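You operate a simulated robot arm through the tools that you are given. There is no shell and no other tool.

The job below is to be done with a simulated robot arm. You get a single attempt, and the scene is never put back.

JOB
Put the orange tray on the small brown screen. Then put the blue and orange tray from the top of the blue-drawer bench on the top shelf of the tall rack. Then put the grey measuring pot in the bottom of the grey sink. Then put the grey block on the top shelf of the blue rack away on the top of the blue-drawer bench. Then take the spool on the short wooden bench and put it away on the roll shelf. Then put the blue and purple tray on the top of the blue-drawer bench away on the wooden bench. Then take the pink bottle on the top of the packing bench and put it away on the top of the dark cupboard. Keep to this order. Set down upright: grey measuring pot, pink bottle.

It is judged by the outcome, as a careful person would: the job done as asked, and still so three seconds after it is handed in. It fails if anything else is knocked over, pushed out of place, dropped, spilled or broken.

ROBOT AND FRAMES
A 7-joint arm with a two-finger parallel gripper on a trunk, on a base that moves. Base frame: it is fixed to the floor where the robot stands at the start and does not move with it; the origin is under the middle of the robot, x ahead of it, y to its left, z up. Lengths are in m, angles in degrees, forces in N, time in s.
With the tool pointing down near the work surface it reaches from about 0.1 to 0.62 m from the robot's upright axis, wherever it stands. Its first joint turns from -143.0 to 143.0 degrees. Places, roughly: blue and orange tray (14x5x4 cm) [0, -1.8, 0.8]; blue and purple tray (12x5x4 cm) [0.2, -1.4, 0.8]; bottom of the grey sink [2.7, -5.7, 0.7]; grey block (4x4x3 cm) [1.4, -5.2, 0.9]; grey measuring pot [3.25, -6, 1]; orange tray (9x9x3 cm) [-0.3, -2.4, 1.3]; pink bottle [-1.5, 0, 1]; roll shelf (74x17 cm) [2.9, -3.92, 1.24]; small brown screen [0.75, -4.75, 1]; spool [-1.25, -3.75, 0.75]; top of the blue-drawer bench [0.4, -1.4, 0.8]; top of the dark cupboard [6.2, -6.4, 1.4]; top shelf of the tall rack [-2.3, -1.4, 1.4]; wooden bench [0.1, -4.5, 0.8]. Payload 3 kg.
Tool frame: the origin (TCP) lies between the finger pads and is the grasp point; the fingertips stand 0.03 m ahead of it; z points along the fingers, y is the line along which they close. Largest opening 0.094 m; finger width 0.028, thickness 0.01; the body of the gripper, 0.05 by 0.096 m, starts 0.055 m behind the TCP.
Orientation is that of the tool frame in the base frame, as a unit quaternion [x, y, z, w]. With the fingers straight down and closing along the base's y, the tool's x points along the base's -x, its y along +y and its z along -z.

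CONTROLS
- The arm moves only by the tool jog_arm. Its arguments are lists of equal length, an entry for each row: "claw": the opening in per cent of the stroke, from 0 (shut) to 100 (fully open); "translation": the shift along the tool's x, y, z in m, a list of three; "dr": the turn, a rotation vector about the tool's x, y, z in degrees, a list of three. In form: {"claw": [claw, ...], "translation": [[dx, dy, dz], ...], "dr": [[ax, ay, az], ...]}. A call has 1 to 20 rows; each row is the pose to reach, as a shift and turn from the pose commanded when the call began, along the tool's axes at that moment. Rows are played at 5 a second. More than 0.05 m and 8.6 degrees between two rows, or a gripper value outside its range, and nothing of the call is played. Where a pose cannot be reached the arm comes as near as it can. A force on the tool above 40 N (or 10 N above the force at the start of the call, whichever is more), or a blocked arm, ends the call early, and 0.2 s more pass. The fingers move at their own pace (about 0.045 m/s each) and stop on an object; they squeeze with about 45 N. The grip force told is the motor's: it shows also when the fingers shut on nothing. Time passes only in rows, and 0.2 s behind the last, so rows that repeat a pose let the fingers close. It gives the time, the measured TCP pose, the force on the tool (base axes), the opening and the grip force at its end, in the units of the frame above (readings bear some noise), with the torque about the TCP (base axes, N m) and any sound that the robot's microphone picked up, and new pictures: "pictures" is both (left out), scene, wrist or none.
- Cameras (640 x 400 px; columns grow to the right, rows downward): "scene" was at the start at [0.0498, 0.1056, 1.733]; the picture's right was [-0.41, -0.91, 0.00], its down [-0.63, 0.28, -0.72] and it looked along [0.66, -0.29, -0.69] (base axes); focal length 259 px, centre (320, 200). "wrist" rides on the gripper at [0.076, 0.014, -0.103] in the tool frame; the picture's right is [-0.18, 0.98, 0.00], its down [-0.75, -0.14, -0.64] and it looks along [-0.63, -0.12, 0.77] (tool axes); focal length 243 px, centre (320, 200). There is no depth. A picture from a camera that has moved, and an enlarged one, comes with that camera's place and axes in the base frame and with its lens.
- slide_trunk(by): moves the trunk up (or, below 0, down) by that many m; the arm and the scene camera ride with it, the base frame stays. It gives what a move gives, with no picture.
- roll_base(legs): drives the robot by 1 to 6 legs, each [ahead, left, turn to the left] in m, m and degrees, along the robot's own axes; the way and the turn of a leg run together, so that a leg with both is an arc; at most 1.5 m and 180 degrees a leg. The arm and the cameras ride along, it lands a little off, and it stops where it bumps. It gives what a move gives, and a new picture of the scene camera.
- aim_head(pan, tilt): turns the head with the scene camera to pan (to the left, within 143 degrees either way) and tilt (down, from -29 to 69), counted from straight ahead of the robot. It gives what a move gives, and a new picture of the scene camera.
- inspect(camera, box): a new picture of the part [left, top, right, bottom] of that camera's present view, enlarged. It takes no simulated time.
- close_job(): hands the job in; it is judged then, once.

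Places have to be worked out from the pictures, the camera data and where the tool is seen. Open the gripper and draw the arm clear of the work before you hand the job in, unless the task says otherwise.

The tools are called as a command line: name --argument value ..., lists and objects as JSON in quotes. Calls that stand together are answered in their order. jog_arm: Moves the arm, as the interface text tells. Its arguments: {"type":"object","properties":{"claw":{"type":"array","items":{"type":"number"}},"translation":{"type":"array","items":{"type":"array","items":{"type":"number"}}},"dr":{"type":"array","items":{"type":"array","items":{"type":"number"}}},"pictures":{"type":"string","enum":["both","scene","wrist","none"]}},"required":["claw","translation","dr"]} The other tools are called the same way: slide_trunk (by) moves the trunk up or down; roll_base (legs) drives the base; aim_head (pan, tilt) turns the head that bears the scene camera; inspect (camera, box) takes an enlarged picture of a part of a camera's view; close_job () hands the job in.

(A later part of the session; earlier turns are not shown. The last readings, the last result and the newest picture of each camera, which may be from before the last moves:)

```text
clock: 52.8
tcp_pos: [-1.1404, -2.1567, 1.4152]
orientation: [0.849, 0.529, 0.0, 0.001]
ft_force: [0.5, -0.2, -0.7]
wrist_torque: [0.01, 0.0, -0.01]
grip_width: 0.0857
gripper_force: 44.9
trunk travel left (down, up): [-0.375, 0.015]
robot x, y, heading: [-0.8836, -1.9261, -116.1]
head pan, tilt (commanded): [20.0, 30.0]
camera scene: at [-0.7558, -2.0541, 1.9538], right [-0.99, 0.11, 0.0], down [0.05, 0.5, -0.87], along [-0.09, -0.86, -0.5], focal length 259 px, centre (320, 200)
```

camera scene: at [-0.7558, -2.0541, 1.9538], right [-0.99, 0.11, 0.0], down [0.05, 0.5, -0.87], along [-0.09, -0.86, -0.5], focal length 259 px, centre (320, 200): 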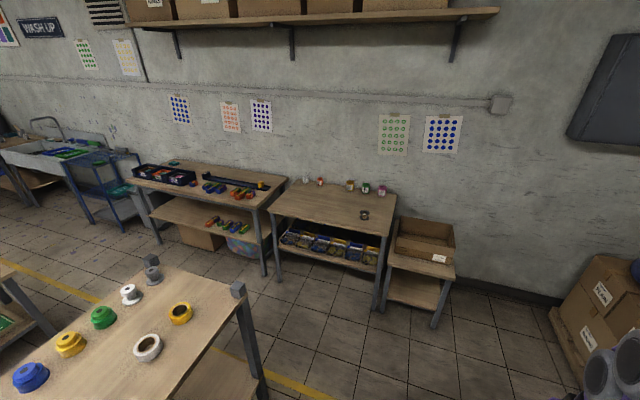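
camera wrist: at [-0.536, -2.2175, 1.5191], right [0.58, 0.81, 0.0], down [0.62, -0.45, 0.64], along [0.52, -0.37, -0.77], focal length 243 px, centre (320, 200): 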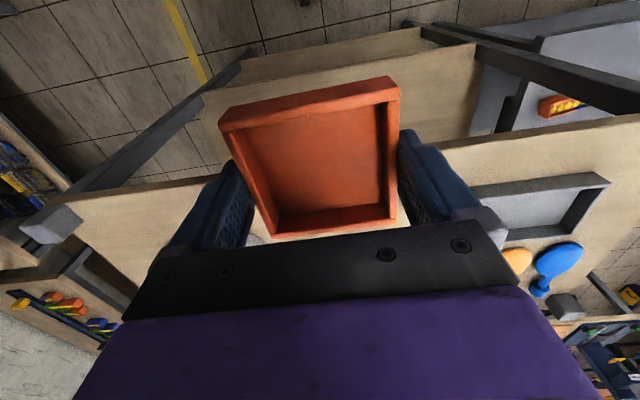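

The small dark spool is visible on the short wooden bench. I'll enlarge the wooden bench's left end to find the small brown screen.

inspect --camera "scene" --box '[100, 130, 300, 255]'

inspect --camera "scene" --box '[0, 90, 200, 215]'

inspect --camera "scene" --box '[260, 160, 420, 260]'

```text
3.20 times, centred on (200, 192) of scene
camera zoom: at [-0.7558, -2.0541, 1.9538], right [-0.99, 0.11, 0.0], down [0.05, 0.5, -0.87], along [-0.09, -0.86, -0.5], focal length 830 px, centre (704, 224)
```

zoom: 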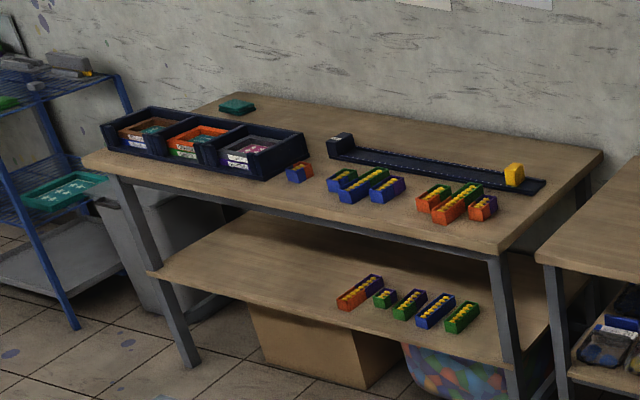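

```text
3.20 times, centred on (100, 152) of scene
camera zoom: at [-0.7558, -2.0541, 1.9538], right [-0.99, 0.11, 0.0], down [0.05, 0.5, -0.87], along [-0.09, -0.86, -0.5], focal length 830 px, centre (1024, 352)
```

zoom: 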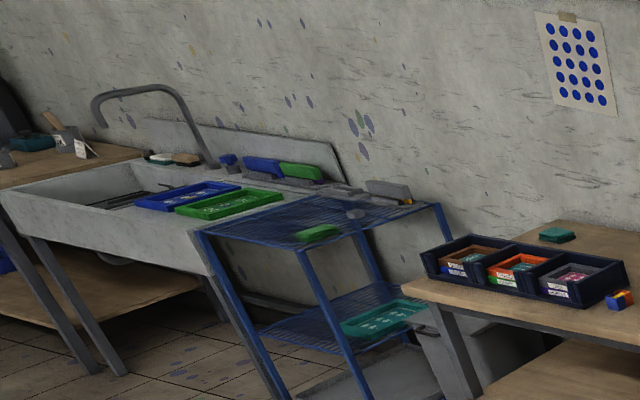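

```text
4.00 times, centred on (340, 210) of scene
camera zoom: at [-0.7558, -2.0541, 1.9538], right [-0.99, 0.11, 0.0], down [0.05, 0.5, -0.87], along [-0.09, -0.86, -0.5], focal length 1037 px, centre (240, 160)
```

zoom: 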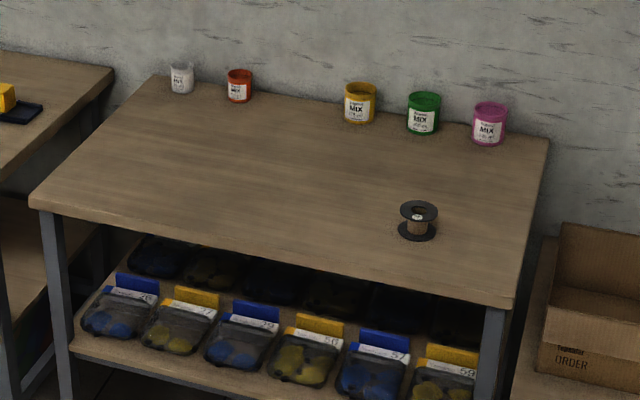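

The "screens" are small framed printing screens; the brown one lies in the leftmost compartment of the dark triple holder on the wooden bench, near (0.78, -4.75). I'll drive along the walkway to stand in front of it.

roll_base --legs '[[1.18, 0, 0], [0, 1.3, 0], [0, 1.25, 0]]'

aim_head --pan 10 --tilt 50

```text
clock: 70.9
tcp_pos: [0.6323, -4.3852, 1.415]
orientation: [0.856, 0.516, 0.0, 0.001]
ft_force: [0.8, -0.5, -0.5]
wrist_torque: [0.02, 0.0, 0.02]
grip_width: 0.0857
gripper_force: 44.7
trunk travel left (down, up): [-0.375, 0.015]
robot x, y, heading: [0.8949, -4.1606, -117.6]
head pan, tilt (commanded): [20.0, 30.0]
camera scene: at [1.0237, -4.2951, 1.9536], right [-0.99, 0.14, 0.0], down [0.07, 0.5, -0.87], along [-0.12, -0.86, -0.5], focal length 259 px, centre (320, 200)
```

scene: 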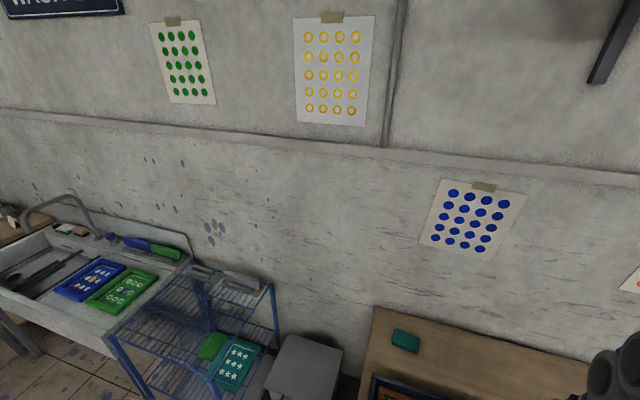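

```text
clock: 71.8
tcp_pos: [0.6332, -4.3858, 1.4141]
orientation: [0.855, 0.518, 0.0, 0.001]
ft_force: [-0.3, -0.4, -0.8]
wrist_torque: [0.01, 0.0, -0.01]
grip_width: 0.0856
gripper_force: 44.6
trunk travel left (down, up): [-0.375, 0.015]
robot x, y, heading: [0.898, -4.163, -118.1]
head pan, tilt (commanded): [10.0, 50.0]
camera scene: at [1.0138, -4.2797, 1.924], right [-0.95, 0.3, 0.0], down [0.23, 0.73, -0.64], along [-0.2, -0.61, -0.77], focal length 259 px, centre (320, 200)
```

scene: 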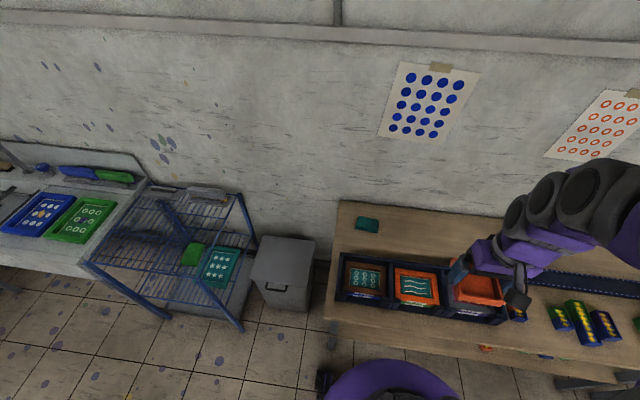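

I'm in front of the bench; the brown screen lies flat in the leftmost compartment. I'll enlarge it.

inspect --camera "scene" --box '[320, 240, 480, 340]'

inspect --camera "scene" --box '[0, 150, 320, 350]'

```text
4.00 times, centred on (400, 290) of scene
camera zoom: at [1.0138, -4.2797, 1.924], right [-0.95, 0.3, 0.0], down [0.23, 0.73, -0.64], along [-0.2, -0.61, -0.77], focal length 1037 px, centre (0, -160)
```

zoom: 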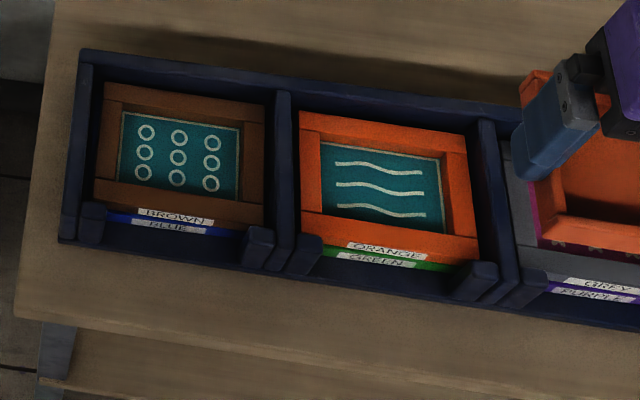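

```text
2.00 times, centred on (160, 250) of scene
camera zoom: at [1.0138, -4.2797, 1.924], right [-0.95, 0.3, 0.0], down [0.23, 0.73, -0.64], along [-0.2, -0.61, -0.77], focal length 519 px, centre (640, 100)
```

zoom: 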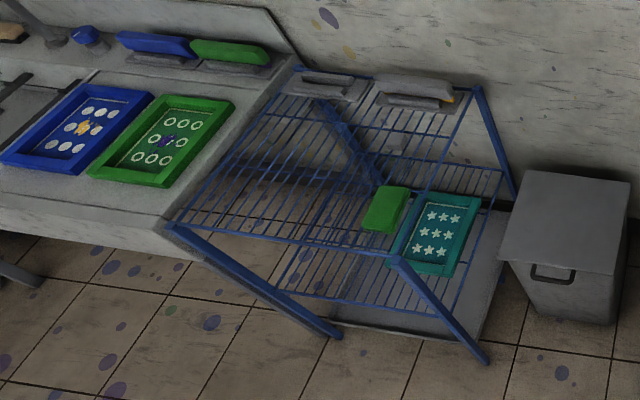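

The brown frame is about 17×13.5 cm with a recessed mesh (roughly 13×9.4 cm), centred near (0.694, -4.643). I'll lower the trunk and bring the tray above it.

slide_trunk --by -0.3

jog_arm --claw '[0, 0, 0, 0, 0, 0, 0]' --translation '[[-0.03, 0.025, 0], [-0.06, 0.05, 0], [-0.09, 0.075, 0], [-0.12, 0.1, 0], [-0.15, 0.125, 0], [-0.17, 0.15, 0], [-0.17, 0.173, 0]]' --dr '[[0, 0, 0], [0, 0, 0], [0, 0, 0], [0, 0, 0], [0, 0, 0], [0, 0, 0], [0, 0, 0]]' --pictures "both"

```text
clock: 74.8
tcp_pos: [0.6306, -4.3833, 1.1148]
orientation: [0.856, 0.517, 0.001, 0.003]
ft_force: [0.2, -0.2, -0.4]
wrist_torque: [-0.02, 0.0, -0.01]
grip_width: 0.0858
gripper_force: 45.1
trunk travel left (down, up): [-0.075, 0.315]
robot x, y, heading: [0.8999, -4.1639, -117.8]
head pan, tilt (commanded): [10.0, 50.0]
```

```text
clock: 76.4
tcp_pos: [0.7057, -4.6159, 1.1145]
orientation: [0.856, 0.517, -0.001, 0.002]
ft_force: [-0.1, -0.1, -0.4]
wrist_torque: [-0.02, -0.01, -0.01]
grip_width: 0.0858
gripper_force: 44.7
trunk travel left (down, up): [-0.075, 0.315]
robot x, y, heading: [0.8921, -4.1618, -118.0]
head pan, tilt (commanded): [10.0, 50.0]
camera scene: at [1.0119, -4.2796, 1.624], right [-0.95, 0.31, 0.0], down [0.23, 0.73, -0.64], along [-0.2, -0.61, -0.77], focal length 259 px, centre (320, 200)
camera wrist: at [0.7533, -4.5549, 1.2178], right [0.78, -0.62, 0.0], down [-0.48, -0.6, 0.64], along [-0.4, -0.51, -0.77], focal length 243 px, centre (320, 200)
```

scene: 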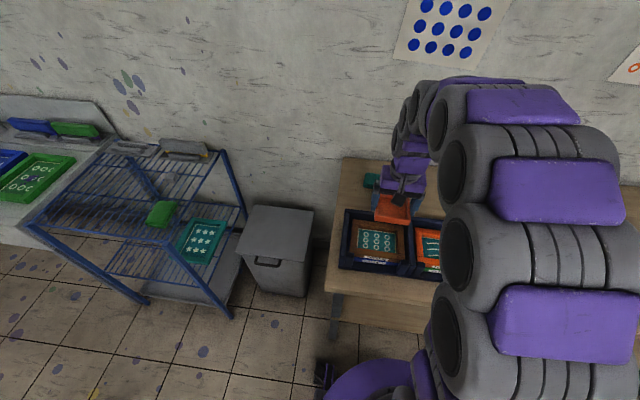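
wrist: 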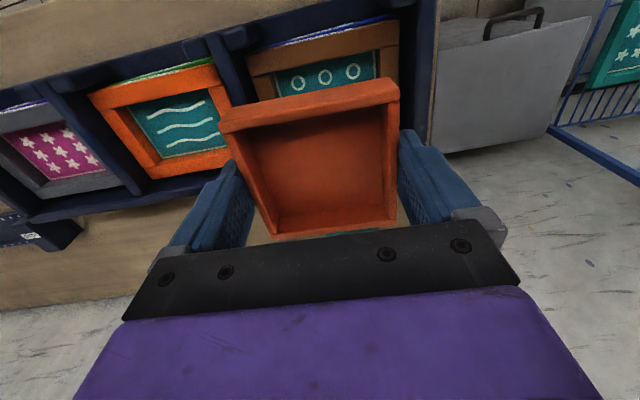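

The tray is above the screen area. I'll zoom from the lowered head camera to fix the screen's height and centre.

inspect --camera "scene" --box '[330, 185, 450, 285]'

inspect --camera "wrist" --box '[210, 0, 450, 150]'

```text
4.00 times, centred on (390, 235) of scene
camera zoom: at [1.0119, -4.2796, 1.624], right [-0.95, 0.31, 0.0], down [0.23, 0.73, -0.64], along [-0.2, -0.61, -0.77], focal length 1037 px, centre (40, 60)
```

zoom: 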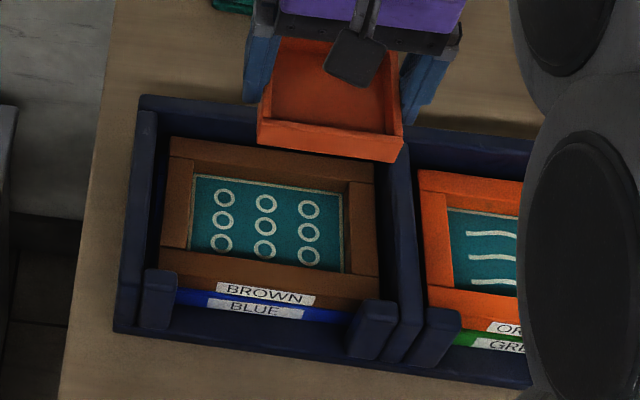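

```text
2.67 times, centred on (330, 75) of wrist
camera zoom: at [0.7533, -4.5549, 1.2178], right [0.78, -0.62, 0.0], down [-0.48, -0.6, 0.64], along [-0.4, -0.51, -0.77], focal length 647 px, centre (293, 533)
```

zoom: 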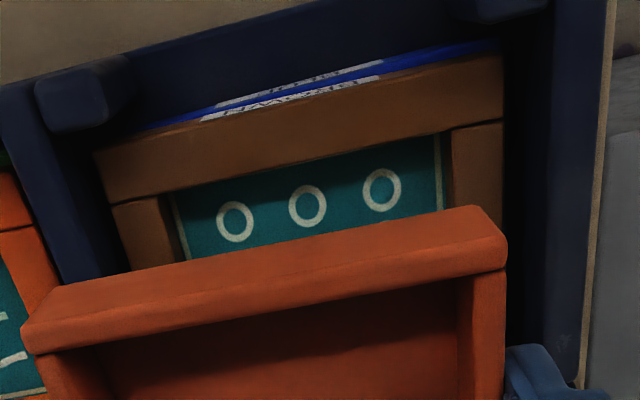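

I'll zoom in tighter to measure the frame's opening against the tray's size.

inspect --camera "scene" --box '[352, 212, 432, 262]'

```text
8.00 times, centred on (392, 237) of scene
camera zoom: at [1.0119, -4.2796, 1.624], right [-0.95, 0.31, 0.0], down [0.23, 0.73, -0.64], along [-0.2, -0.61, -0.77], focal length 2074 px, centre (-256, -96)
```

zoom: 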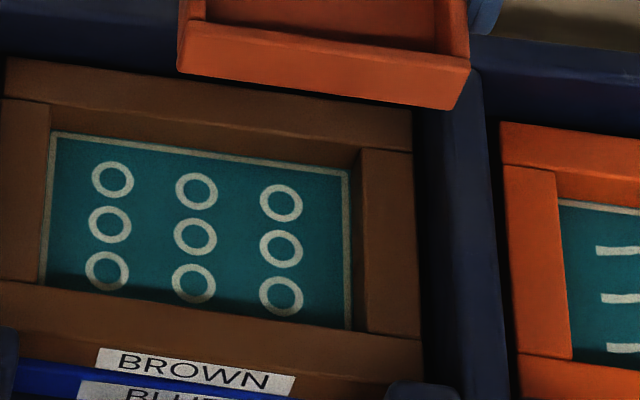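

The frame opening (about 12.5×8.4 cm) nearly equals the tray's size, so squarely placed it could tip into the recess. I'll turn the tray about 35° so it rests securely on the front and back bars, then descend partway.

jog_arm --claw '[0, 0, 0, 0, 0, 0, 0, 0, 0]' --translation '[[-0.005, 0.001, 0], [-0.01, 0.002, 0], [-0.015, 0.003, 0], [-0.02, 0.004, 0], [-0.0227, 0.0055, 0], [-0.0227, 0.0055, 0.035], [-0.0227, 0.0055, 0.07], [-0.0227, 0.0055, 0.105], [-0.0227, 0.0055, 0.14]]' --dr '[[0, 0, 7], [0, 0, 14], [0, 0, 21], [0, 0, 28], [0, 0, 35], [0, 0, 35], [0, 0, 35], [0, 0, 35], [0, 0, 35]]' --pictures "both"

inspect --camera "scene" --box '[330, 185, 450, 285]'

```text
clock: 78.4
tcp_pos: [0.6979, -4.6365, 0.9754]
orientation: [0.972, 0.235, 0.001, 0.001]
ft_force: [0.8, 0.1, -0.7]
wrist_torque: [0.01, -0.01, 0.04]
grip_width: 0.0861
gripper_force: 45.0
trunk travel left (down, up): [-0.075, 0.315]
robot x, y, heading: [0.8949, -4.166, -117.8]
head pan, tilt (commanded): [10.0, 50.0]
camera scene: at [1.0101, -4.2806, 1.6241], right [-0.95, 0.31, 0.0], down [0.23, 0.73, -0.64], along [-0.2, -0.61, -0.77], focal length 259 px, centre (320, 200)
camera wrist: at [0.7713, -4.6144, 1.0791], right [0.29, -0.96, 0.0], down [-0.74, -0.22, 0.64], along [-0.61, -0.18, -0.77], focal length 243 px, centre (320, 200)
```

scene: 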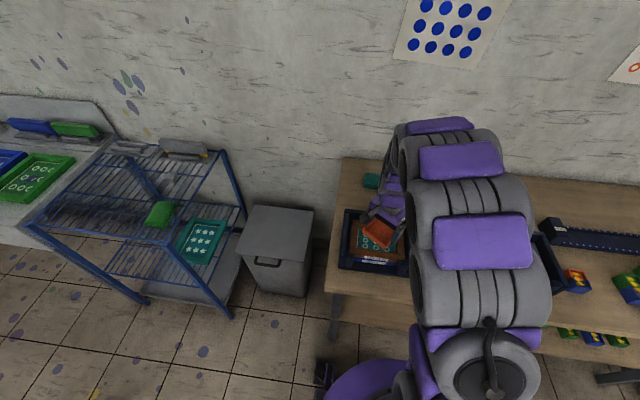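
wrist: 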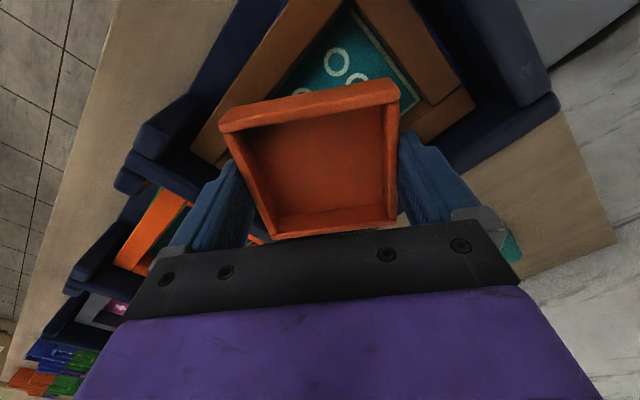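

```text
4.00 times, centred on (390, 235) of scene
camera zoom: at [1.0101, -4.2806, 1.6241], right [-0.95, 0.31, 0.0], down [0.23, 0.73, -0.64], along [-0.2, -0.61, -0.77], focal length 1037 px, centre (40, 60)
```

zoom: 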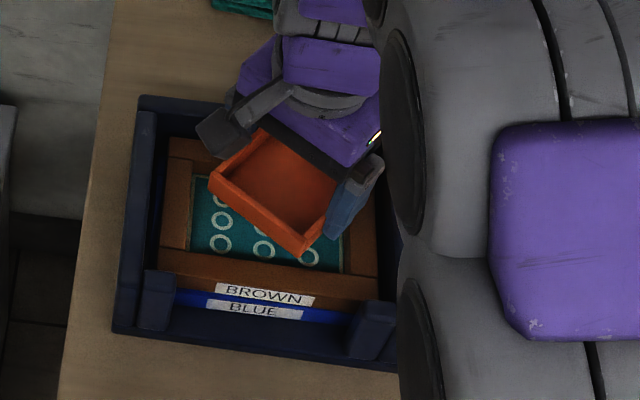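

The tray hovers about 3–4 cm above the frame, centred. I'll lower it in small steps and watch the force.

jog_arm --claw '[0, 0, 0, 0]' --translation '[[0, 0, 0.01], [0, 0, 0.02], [0, 0, 0.026], [0, 0, 0.03]]' --dr '[[0, 0, 0], [0, 0, 0], [0, 0, 0], [0, 0, 0]]' --pictures "wrist"

inspect --camera "scene" --box '[350, 200, 430, 265]'

```text
clock: 79.4
tcp_pos: [0.7, -4.6374, 0.9447]
orientation: [0.972, 0.235, 0.001, 0.001]
ft_force: [-0.2, -0.1, -0.1]
wrist_torque: [-0.01, 0.0, -0.03]
grip_width: 0.0856
gripper_force: 45.1
trunk travel left (down, up): [-0.075, 0.315]
robot x, y, heading: [0.8995, -4.1606, -117.7]
head pan, tilt (commanded): [10.0, 50.0]
camera wrist: at [0.773, -4.6152, 1.0488], right [0.29, -0.96, 0.0], down [-0.74, -0.22, 0.64], along [-0.61, -0.18, -0.77], focal length 243 px, centre (320, 200)
```

wrist: 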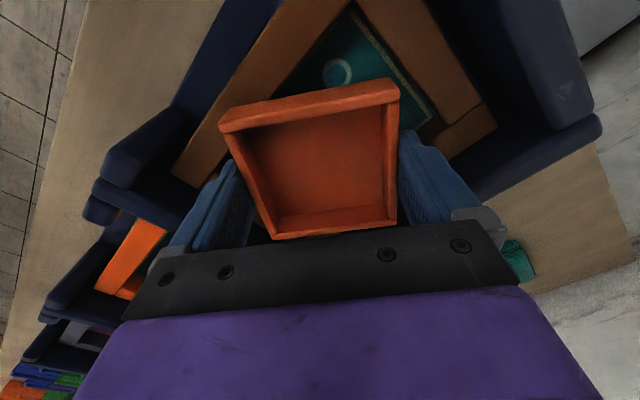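

```text
6.15 times, centred on (390, 232) of scene
camera zoom: at [1.0103, -4.2798, 1.6241], right [-0.95, 0.31, 0.0], down [0.23, 0.73, -0.64], along [-0.2, -0.61, -0.77], focal length 1596 px, centre (-111, 0)
```

zoom: 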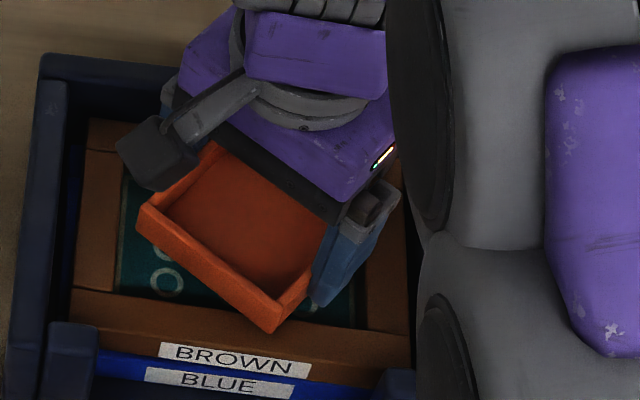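

No contact yet. I'll continue down in fine steps.

jog_arm --claw '[0, 0, 0, 0]' --translation '[[0, 0, 0.003], [0, 0, 0.006], [0, 0, 0.008], [0, 0, 0.009]]' --dr '[[0, 0, 0], [0, 0, 0], [0, 0, 0], [0, 0, 0]]' --pictures "none"

inspect --camera "scene" --box '[350, 200, 430, 265]'

```text
clock: 80.4
tcp_pos: [0.7005, -4.6399, 0.938]
orientation: [0.972, 0.235, -0.001, 0.004]
ft_force: [-3.8, -4.7, 40.1]
wrist_torque: [0.09, 0.26, 0.06]
grip_width: 0.0859
gripper_force: 45.2
trunk travel left (down, up): [-0.075, 0.315]
robot x, y, heading: [0.8974, -4.1648, -117.9]
head pan, tilt (commanded): [10.0, 50.0]
```

```text
6.15 times, centred on (390, 232) of scene
camera zoom: at [1.0116, -4.2752, 1.6248], right [-0.95, 0.31, 0.0], down [0.23, 0.73, -0.64], along [-0.2, -0.61, -0.77], focal length 1596 px, centre (-111, 0)
```

zoom: 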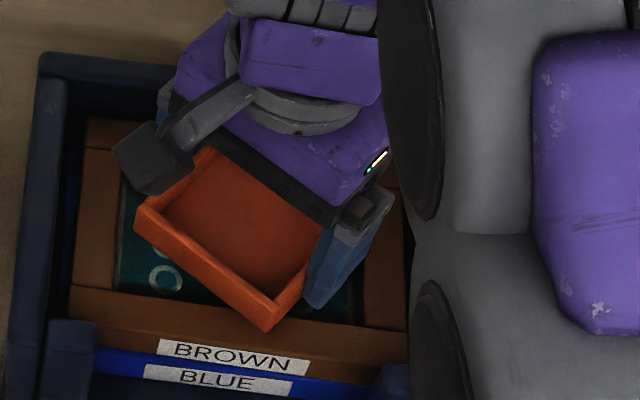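

Contact at TCP z=0.938 with little torque, so the tray sits evenly on both bars. I'll ease the pressure and open the gripper.

jog_arm --claw '[0, 20, 60, 100, 100]' --translation '[[0, 0, -0.004], [0, 0, -0.004], [0, 0, -0.004], [0, 0, -0.004], [0, 0, -0.004]]' --dr '[[0, 0, 0], [0, 0, 0], [0, 0, 0], [0, 0, 0], [0, 0, 0]]' --pictures "wrist"

inspect --camera "scene" --box '[350, 200, 430, 265]'

```text
clock: 81.6
tcp_pos: [0.7001, -4.6376, 0.9398]
orientation: [0.972, 0.235, 0.001, 0.001]
ft_force: [-0.2, 0.1, -0.9]
wrist_torque: [-0.03, 0.02, 0.01]
grip_width: 0.0941
gripper_force: 0.1
trunk travel left (down, up): [-0.075, 0.315]
robot x, y, heading: [0.8967, -4.1604, -117.9]
head pan, tilt (commanded): [10.0, 50.0]
camera wrist: at [0.773, -4.6156, 1.0436], right [0.29, -0.96, 0.0], down [-0.74, -0.22, 0.64], along [-0.61, -0.18, -0.77], focal length 243 px, centre (320, 200)
```

wrist: 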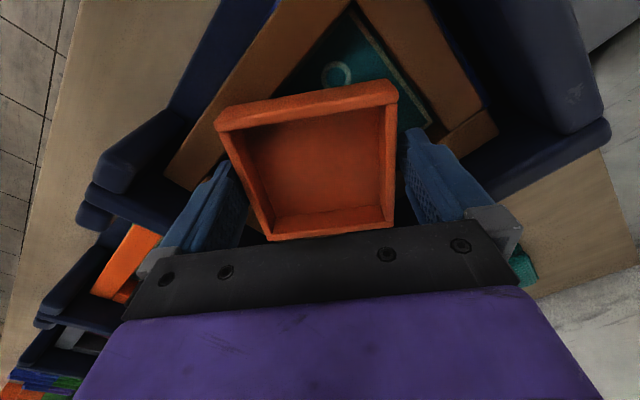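

```text
6.15 times, centred on (390, 232) of scene
camera zoom: at [1.0105, -4.2799, 1.6241], right [-0.95, 0.31, 0.0], down [0.23, 0.73, -0.64], along [-0.2, -0.61, -0.77], focal length 1596 px, centre (-111, 0)
```

zoom: 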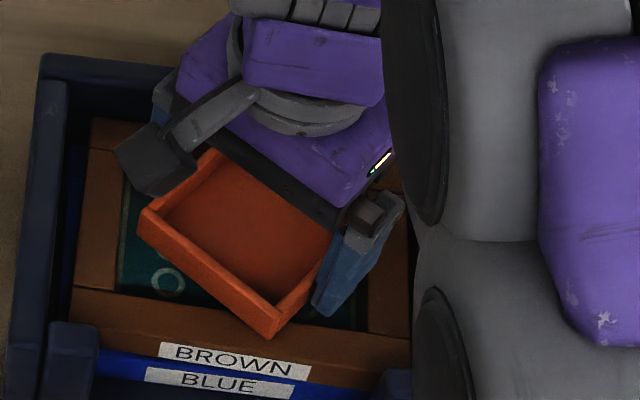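

The tray is released and resting on the frame. I'll raise straight up, rotate back, retract and verify.

jog_arm --claw '[100, 100, 100, 100, 100, 100, 100, 100, 100, 100, 100]' --translation '[[0, 0, -0.015], [0, 0, -0.03], [0, 0, -0.06], [0, 0, -0.1], [0, 0, -0.14], [0, 0, -0.18], [0.03, 0.02, -0.19], [0.06, 0.04, -0.2], [0.09, 0.06, -0.2], [0.12, 0.08, -0.2], [0.15, 0.11, -0.2]]' --dr '[[0, 0, 0], [0, 0, 0], [0, 0, 0], [0, 0, 0], [0, 0, 0], [0, 0, 0], [0, 0, -7], [0, 0, -14], [0, 0, -21], [0, 0, -28], [0, 0, -35]]' --pictures "both"

inspect --camera "scene" --box '[340, 200, 440, 275]'

```text
clock: 84.0
tcp_pos: [0.8853, -4.6663, 1.1414]
orientation: [0.856, 0.517, 0.0, 0.001]
ft_force: [-0.4, 0.0, 0.1]
wrist_torque: [0.01, 0.0, 0.01]
grip_width: 0.0941
gripper_force: 0.1
trunk travel left (down, up): [-0.075, 0.315]
robot x, y, heading: [0.8939, -4.1613, -117.8]
head pan, tilt (commanded): [10.0, 50.0]
camera scene: at [1.0141, -4.2809, 1.6238], right [-0.95, 0.31, 0.0], down [0.23, 0.73, -0.64], along [-0.2, -0.61, -0.77], focal length 259 px, centre (320, 200)
camera wrist: at [0.9324, -4.6057, 1.2451], right [0.78, -0.62, 0.0], down [-0.47, -0.6, 0.64], along [-0.4, -0.51, -0.77], focal length 243 px, centre (320, 200)
```

scene: 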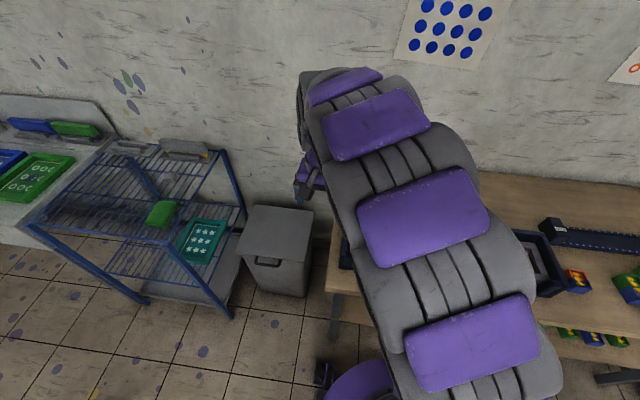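
wrist: 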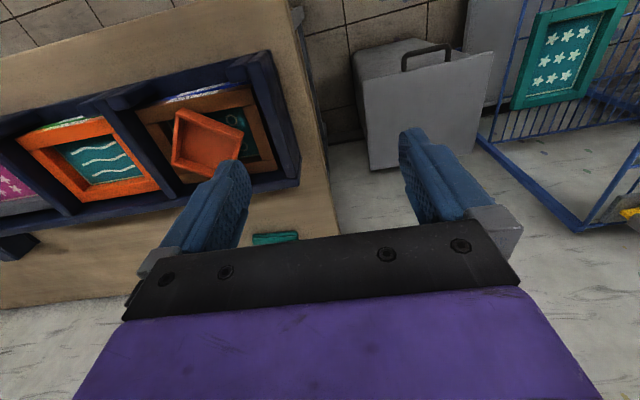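

```text
5.33 times, centred on (390, 238) of scene
camera zoom: at [1.0141, -4.2809, 1.6238], right [-0.95, 0.31, 0.0], down [0.23, 0.73, -0.64], along [-0.2, -0.61, -0.77], focal length 1383 px, centre (-53, 0)
```

zoom: 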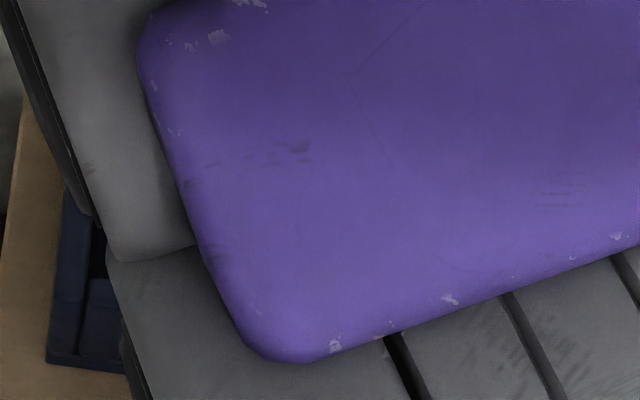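

Wrist view shows the tray resting on the brown screen. I'll zoom to verify and bring the arm back to the tucked pose.

inspect --camera "wrist" --box '[110, 60, 310, 200]'

jog_arm --claw '[100, 100, 100, 100, 100, 100, 100, 100, 100]' --translation '[[0.017, -0.038, 0], [0.034, -0.076, 0], [0.051, -0.114, 0], [0.068, -0.152, 0], [0.085, -0.19, 0], [0.102, -0.228, 0], [0.119, -0.266, 0], [0.136, -0.304, 0], [0.155, -0.344, 0]]' --dr '[[0, 0, 0], [0, 0, 0], [0, 0, 0], [0, 0, 0], [0, 0, 0], [0, 0, 0], [0, 0, 0], [0, 0, 0], [0, 0, 0]]' --pictures "both"

```text
2.86 times, centred on (210, 130) of wrist
camera zoom: at [0.9324, -4.6057, 1.2451], right [0.78, -0.62, 0.0], down [-0.47, -0.6, 0.64], along [-0.4, -0.51, -0.77], focal length 693 px, centre (634, 400)
```

zoom: 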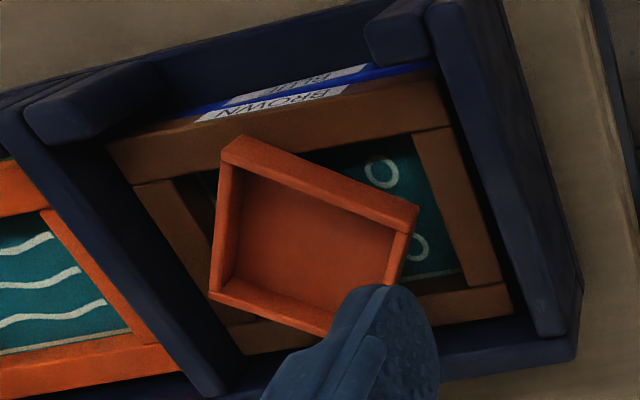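

```text
clock: 86.0
tcp_pos: [0.6511, -4.3673, 1.1395]
orientation: [0.856, 0.517, 0.0, 0.002]
ft_force: [0.7, 1.0, 0.6]
wrist_torque: [0.04, 0.0, -0.02]
grip_width: 0.0937
gripper_force: 0.1
trunk travel left (down, up): [-0.075, 0.315]
robot x, y, heading: [0.8957, -4.1651, -117.9]
head pan, tilt (commanded): [10.0, 50.0]
camera scene: at [1.0088, -4.2754, 1.6245], right [-0.95, 0.31, 0.0], down [0.23, 0.73, -0.64], along [-0.2, -0.61, -0.77], focal length 259 px, centre (320, 200)
camera wrist: at [0.6982, -4.3072, 1.244], right [0.78, -0.62, 0.0], down [-0.48, -0.6, 0.64], along [-0.4, -0.51, -0.77], focal length 243 px, centre (320, 200)
```

scene: 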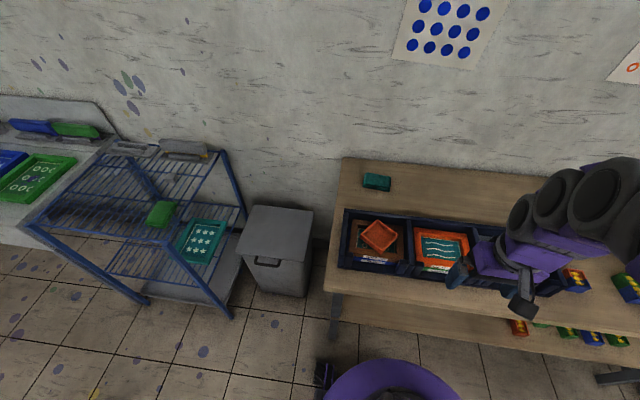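
wrist: 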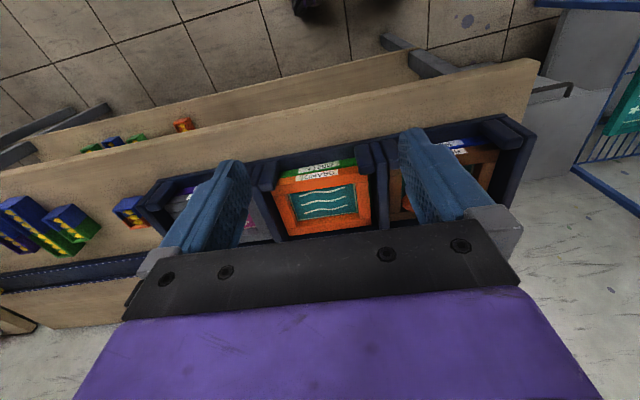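

Task 1 looks done. While here, I'll enlarge the tray and the blue rack's top to find the grey block for later.

inspect --camera "scene" --box '[340, 200, 440, 275]'

inspect --camera "scene" --box '[60, 125, 240, 238]'

```text
5.33 times, centred on (390, 238) of scene
camera zoom: at [1.0088, -4.2754, 1.6245], right [-0.95, 0.31, 0.0], down [0.23, 0.73, -0.64], along [-0.2, -0.61, -0.77], focal length 1383 px, centre (-53, 0)
```

zoom: 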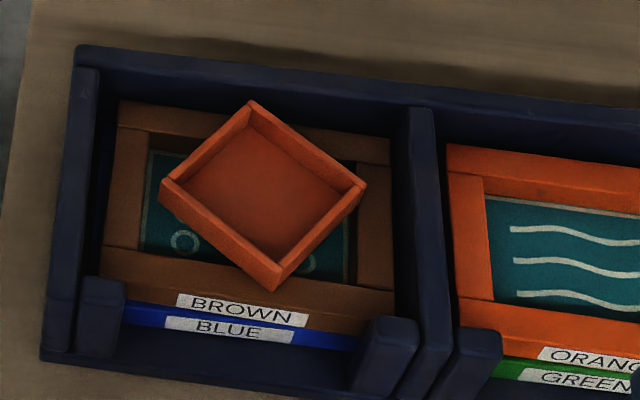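

```text
3.54 times, centred on (150, 182) of scene
camera zoom: at [1.0088, -4.2754, 1.6245], right [-0.95, 0.31, 0.0], down [0.23, 0.73, -0.64], along [-0.2, -0.61, -0.77], focal length 918 px, centre (922, 266)
```

zoom: 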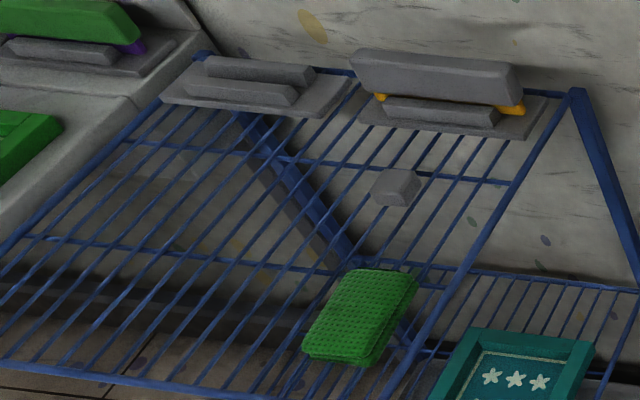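

The orange tray rests flat on the brown frame, and the grey block is visible on the blue rack's top shelf. Next I'll drive back down the walkway to the grey bench for the blue and orange tray.

roll_base --legs '[[0, 0, 1.9], [0, -1.3, 0], [0, -1.3, 0], [-0.9, 0, 0], [-0.85, 0, 0], [0, 0, 90]]'

aim_head --pan 0 --tilt 45

```text
clock: 111.5
tcp_pos: [-0.4214, -1.6751, 1.1405]
orientation: [0.223, 0.975, 0.001, 0.001]
ft_force: [1.3, 0.2, 0.5]
wrist_torque: [0.02, 0.02, -0.02]
grip_width: 0.0941
gripper_force: 0.1
trunk travel left (down, up): [-0.075, 0.315]
robot x, y, heading: [-0.638, -1.4396, -25.9]
head pan, tilt (commanded): [10.0, 50.0]
camera scene: at [-0.5277, -1.3213, 1.6243], right [-0.27, -0.96, 0.0], down [-0.74, 0.21, -0.64], along [0.62, -0.17, -0.77], focal length 259 px, centre (320, 200)
```

scene: 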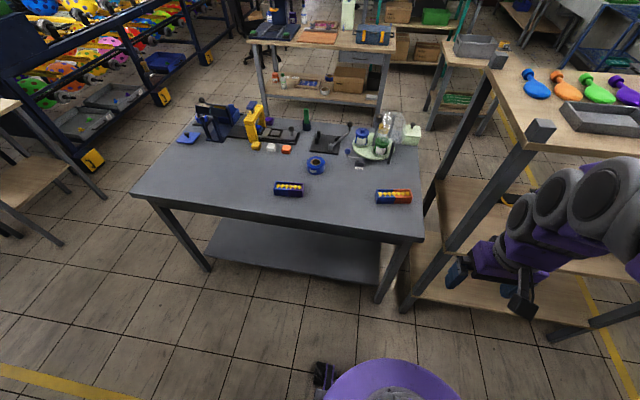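

```text
clock: 112.2
tcp_pos: [-0.4222, -1.6745, 1.1402]
orientation: [0.223, 0.975, 0.001, 0.002]
ft_force: [0.1, 0.3, 0.6]
wrist_torque: [-0.02, 0.04, -0.01]
grip_width: 0.0942
gripper_force: 0.0
trunk travel left (down, up): [-0.075, 0.315]
robot x, y, heading: [-0.6368, -1.4428, -26.2]
head pan, tilt (commanded): [0.0, 45.0]
camera scene: at [-0.5285, -1.3357, 1.6312], right [-0.43, -0.9, 0.0], down [-0.64, 0.31, -0.71], along [0.64, -0.31, -0.71], focal length 259 px, centre (320, 200)
```

scene: 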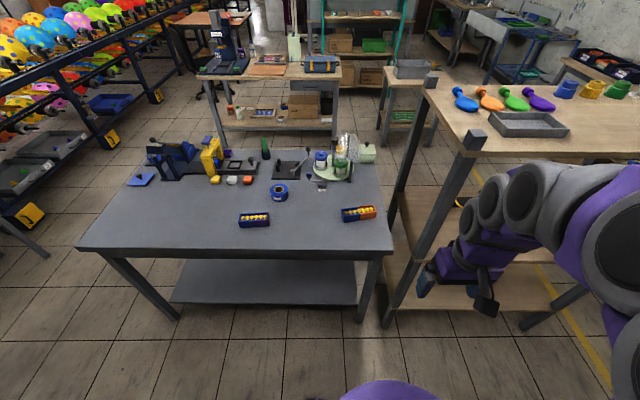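

I'm facing the grey bench. I'll zoom on the two trays.

inspect --camera "scene" --box '[320, 190, 400, 240]'

inspect --camera "scene" --box '[120, 120, 400, 280]'

```text
8.00 times, centred on (360, 215) of scene
camera zoom: at [-0.5285, -1.3357, 1.6312], right [-0.43, -0.9, 0.0], down [-0.64, 0.31, -0.71], along [0.64, -0.31, -0.71], focal length 2074 px, centre (0, 80)
```

zoom: 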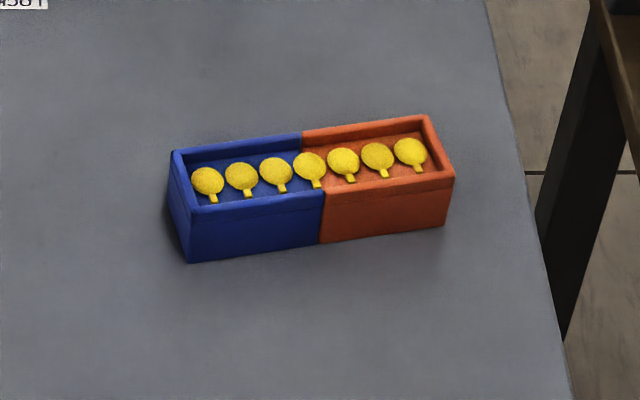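

```text
2.29 times, centred on (260, 200) of scene
camera zoom: at [-0.5285, -1.3357, 1.6312], right [-0.43, -0.9, 0.0], down [-0.64, 0.31, -0.71], along [0.64, -0.31, -0.71], focal length 593 px, centre (457, 200)
```

zoom: 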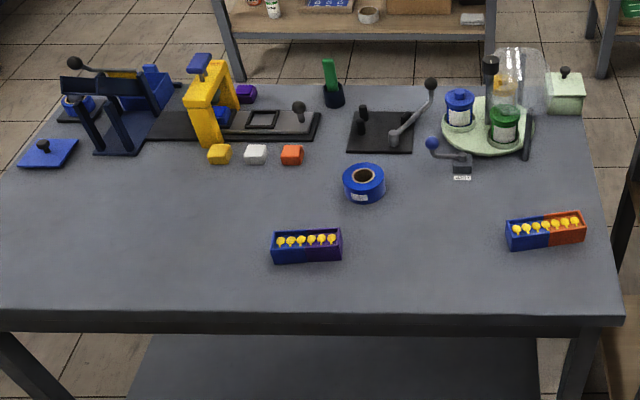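

The tray is about 13.7×4.5 cm, 4 cm high, centred near (0.06, -1.80), rotated ~11° from my heading, with little yellow balloons in it. I'll move closer, keeping clear of the rack corner at my right.

roll_base --legs '[[0, 0.15, 0], [0.25, 0, 0]]'

aim_head --pan -10 --tilt 50

```text
clock: 114.9
tcp_pos: [-0.1497, -1.6676, 1.1389]
orientation: [0.227, 0.974, 0.008, 0.003]
ft_force: [-0.2, 0.0, 0.6]
wrist_torque: [0.01, -0.01, 0.01]
grip_width: 0.0941
gripper_force: 0.1
trunk travel left (down, up): [-0.075, 0.315]
robot x, y, heading: [-0.3545, -1.4142, -26.0]
head pan, tilt (commanded): [0.0, 45.0]
camera scene: at [-0.2532, -1.3257, 1.6322], right [-0.44, -0.9, -0.01], down [-0.63, 0.32, -0.71], along [0.64, -0.31, -0.71], focal length 259 px, centre (320, 200)
```

scene: 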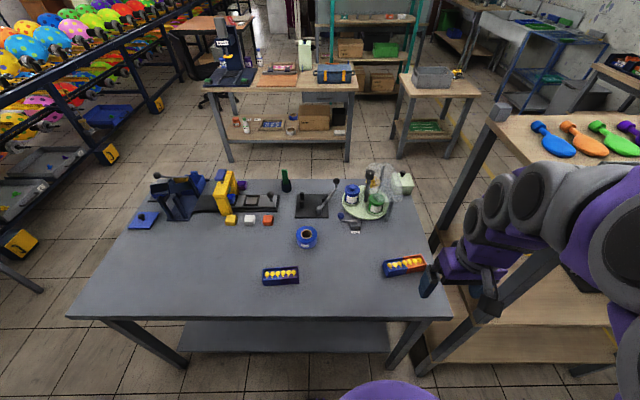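

```text
clock: 115.7
tcp_pos: [-0.1482, -1.6629, 1.1395]
orientation: [0.228, 0.974, 0.005, 0.003]
ft_force: [-0.5, 0.2, -0.3]
wrist_torque: [0.01, -0.01, 0.0]
grip_width: 0.0942
gripper_force: 0.0
trunk travel left (down, up): [-0.075, 0.315]
robot x, y, heading: [-0.3569, -1.4188, -26.3]
head pan, tilt (commanded): [-10.0, 50.0]
camera scene: at [-0.2592, -1.323, 1.6242], right [-0.59, -0.81, 0.0], down [-0.62, 0.45, -0.64], along [0.52, -0.38, -0.77], focal length 259 px, centre (320, 200)
```

scene: 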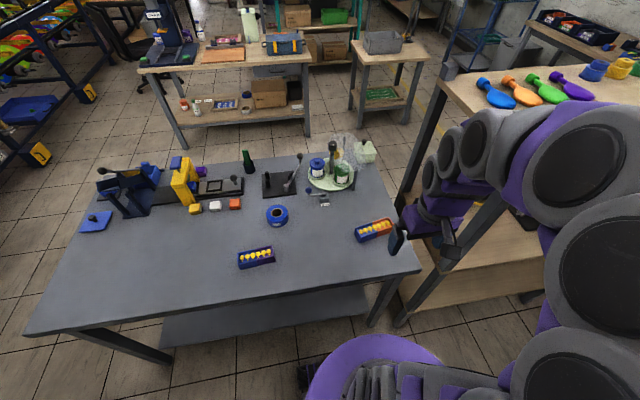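

I'll zoom on the tray again from here for a precise position and angle.

inspect --camera "scene" --box '[335, 205, 415, 255]'

```text
8.00 times, centred on (375, 230) of scene
camera zoom: at [-0.2592, -1.323, 1.6242], right [-0.59, -0.81, 0.0], down [-0.62, 0.45, -0.64], along [0.52, -0.38, -0.77], focal length 2074 px, centre (-120, -40)
```

zoom: 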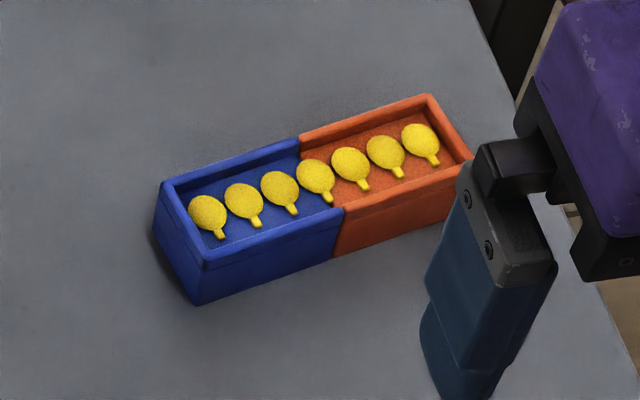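

The tray centre is near (0.056, -1.800) with its short axis at about -15°. I'll move above it while turning the gripper ~79° to close across its short side.

jog_arm --claw '[100, 100, 100, 100, 100, 100, 100, 100, 100, 100, 100, 100]' --translation '[[-0.0244, -0.0032, 0], [-0.0487, -0.0064, 0], [-0.0731, -0.0097, 0], [-0.0974, -0.0129, 0], [-0.1218, -0.0161, 0], [-0.1462, -0.0193, 0], [-0.1705, -0.0225, 0], [-0.1949, -0.0258, 0], [-0.2192, -0.029, 0], [-0.2436, -0.0322, 0], [-0.2436, -0.0322, 0.04], [-0.2436, -0.0322, 0.08]]' --dr '[[0, 0, 7.88], [0, 0, 15.76], [0, 0, 23.64], [0, 0, 31.52], [0, 0, 39.4], [0, 0, 47.28], [0, 0, 55.16], [0, 0, 63.04], [0, 0, 70.92], [0, 0, 78.8], [0, 0, 78.8], [0, 0, 78.8]]' --pictures "both"

```text
clock: 118.3
tcp_pos: [0.0597, -1.7954, 1.0566]
orientation: [0.794, 0.607, 0.006, 0.0]
ft_force: [-0.6, -0.7, 0.6]
wrist_torque: [0.02, 0.01, -0.02]
grip_width: 0.0941
gripper_force: 0.0
trunk travel left (down, up): [-0.075, 0.315]
robot x, y, heading: [-0.3594, -1.4168, -26.2]
head pan, tilt (commanded): [-10.0, 50.0]
camera scene: at [-0.2581, -1.3277, 1.6244], right [-0.59, -0.81, 0.0], down [-0.62, 0.45, -0.64], along [0.52, -0.38, -0.77], focal length 259 px, centre (320, 200)
camera wrist: at [0.0913, -1.7265, 1.1617], right [0.9, -0.43, 0.0], down [-0.34, -0.7, 0.63], along [-0.27, -0.57, -0.77], focal length 243 px, centre (320, 200)
```

scene: 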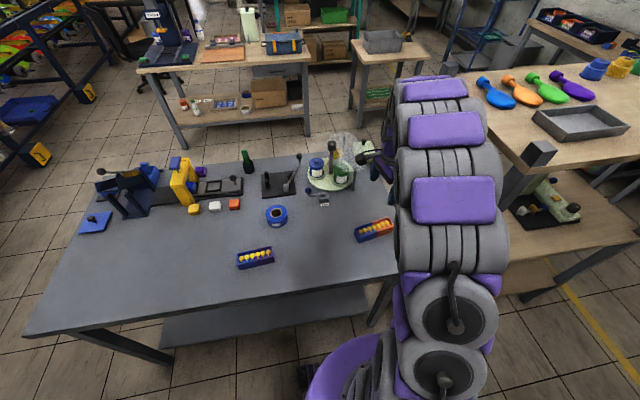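
wrist: 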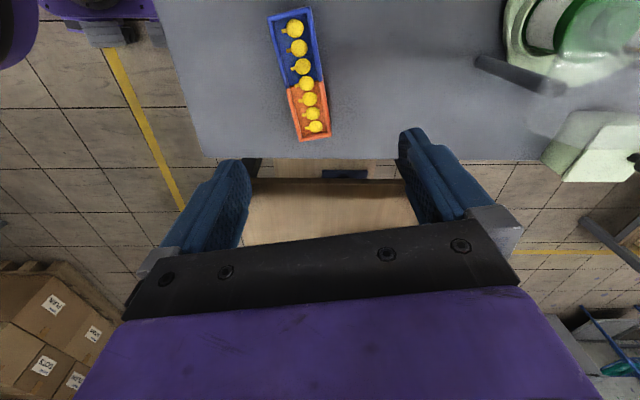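

The gripper is aligned in yaw; the wrist view puts the tray centre about 22 mm toward tool -y. I'll correct and descend to check again.

jog_arm --claw '[100, 100, 100, 100, 100]' --translation '[[0.001, -0.011, 0], [0.001, -0.022, 0.03], [0.001, -0.022, 0.07], [0.001, -0.022, 0.11], [0.001, -0.022, 0.13]]' --dr '[[0, 0, 0], [0, 0, 0], [0, 0, 0], [0, 0, 0], [0, 0, 0]]' --pictures "wrist"

```text
clock: 119.5
tcp_pos: [0.0372, -1.7869, 0.9333]
orientation: [0.794, 0.608, 0.005, -0.001]
ft_force: [0.0, 0.7, -0.1]
wrist_torque: [-0.01, -0.03, -0.01]
grip_width: 0.0939
gripper_force: 0.0
trunk travel left (down, up): [-0.075, 0.315]
robot x, y, heading: [-0.3569, -1.4162, -26.1]
head pan, tilt (commanded): [-10.0, 50.0]
camera wrist: at [0.0684, -1.7181, 1.0372], right [0.9, -0.43, 0.0], down [-0.34, -0.69, 0.64], along [-0.27, -0.57, -0.77], focal length 243 px, centre (320, 200)
```

wrist: 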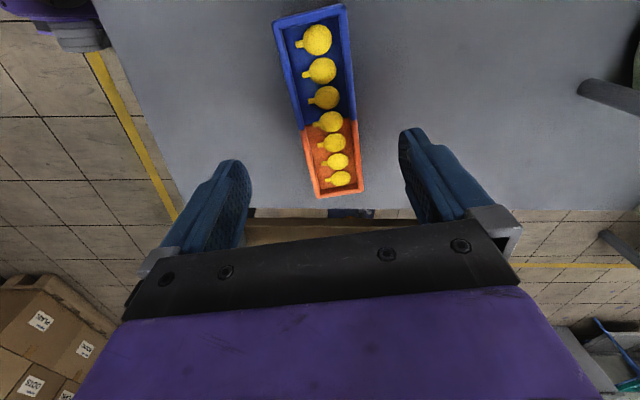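

The tray is nicely between the fingers, about 5 mm off. I'll correct and descend to just above the bench surface.

jog_arm --claw '[100, 100, 100, 100]' --translation '[[0, 0.005, 0.02], [0, 0.005, 0.045], [0, 0.005, 0.065], [0, 0.005, 0.073]]' --dr '[[0, 0, 0], [0, 0, 0], [0, 0, 0], [0, 0, 0]]' --pictures "both"

inspect --camera "scene" --box '[320, 180, 440, 255]'

```text
clock: 120.5
tcp_pos: [0.0445, -1.7905, 0.8572]
orientation: [0.794, 0.608, 0.005, -0.001]
ft_force: [0.7, -0.5, -0.2]
wrist_torque: [0.0, -0.03, -0.01]
grip_width: 0.0941
gripper_force: 0.0
trunk travel left (down, up): [-0.075, 0.315]
robot x, y, heading: [-0.357, -1.4164, -26.1]
head pan, tilt (commanded): [-10.0, 50.0]
camera scene: at [-0.2573, -1.3257, 1.6243], right [-0.59, -0.81, 0.0], down [-0.62, 0.45, -0.64], along [0.52, -0.38, -0.77], focal length 259 px, centre (320, 200)
camera wrist: at [0.0759, -1.7213, 0.9626], right [0.9, -0.43, 0.0], down [-0.34, -0.7, 0.63], along [-0.27, -0.57, -0.77], focal length 243 px, centre (320, 200)
```

scene: 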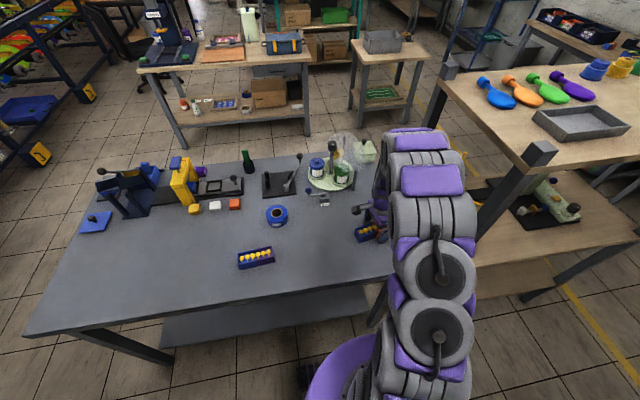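
wrist: 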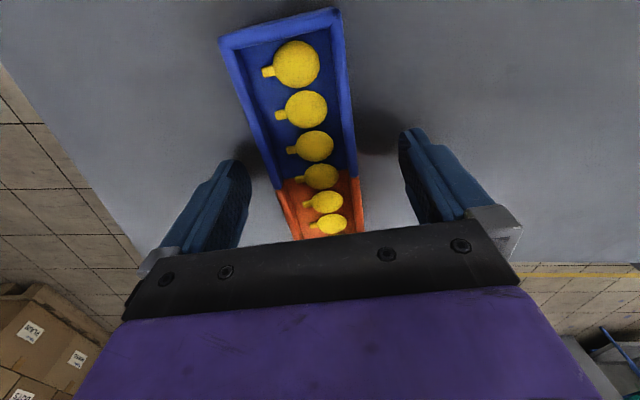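

```text
5.33 times, centred on (380, 218) of scene
camera zoom: at [-0.2573, -1.3257, 1.6243], right [-0.59, -0.81, 0.0], down [-0.62, 0.45, -0.64], along [0.52, -0.38, -0.77], focal length 1383 px, centre (0, 107)
```

zoom: 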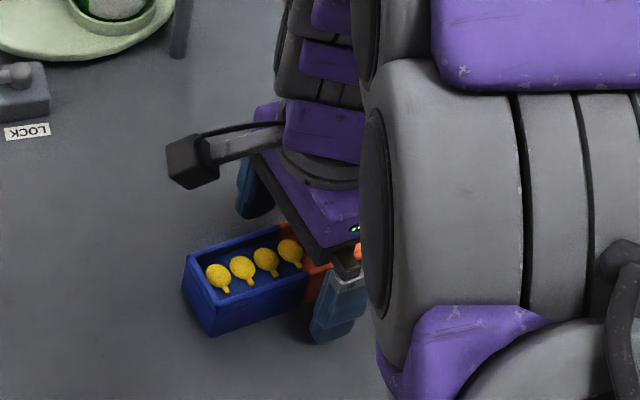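

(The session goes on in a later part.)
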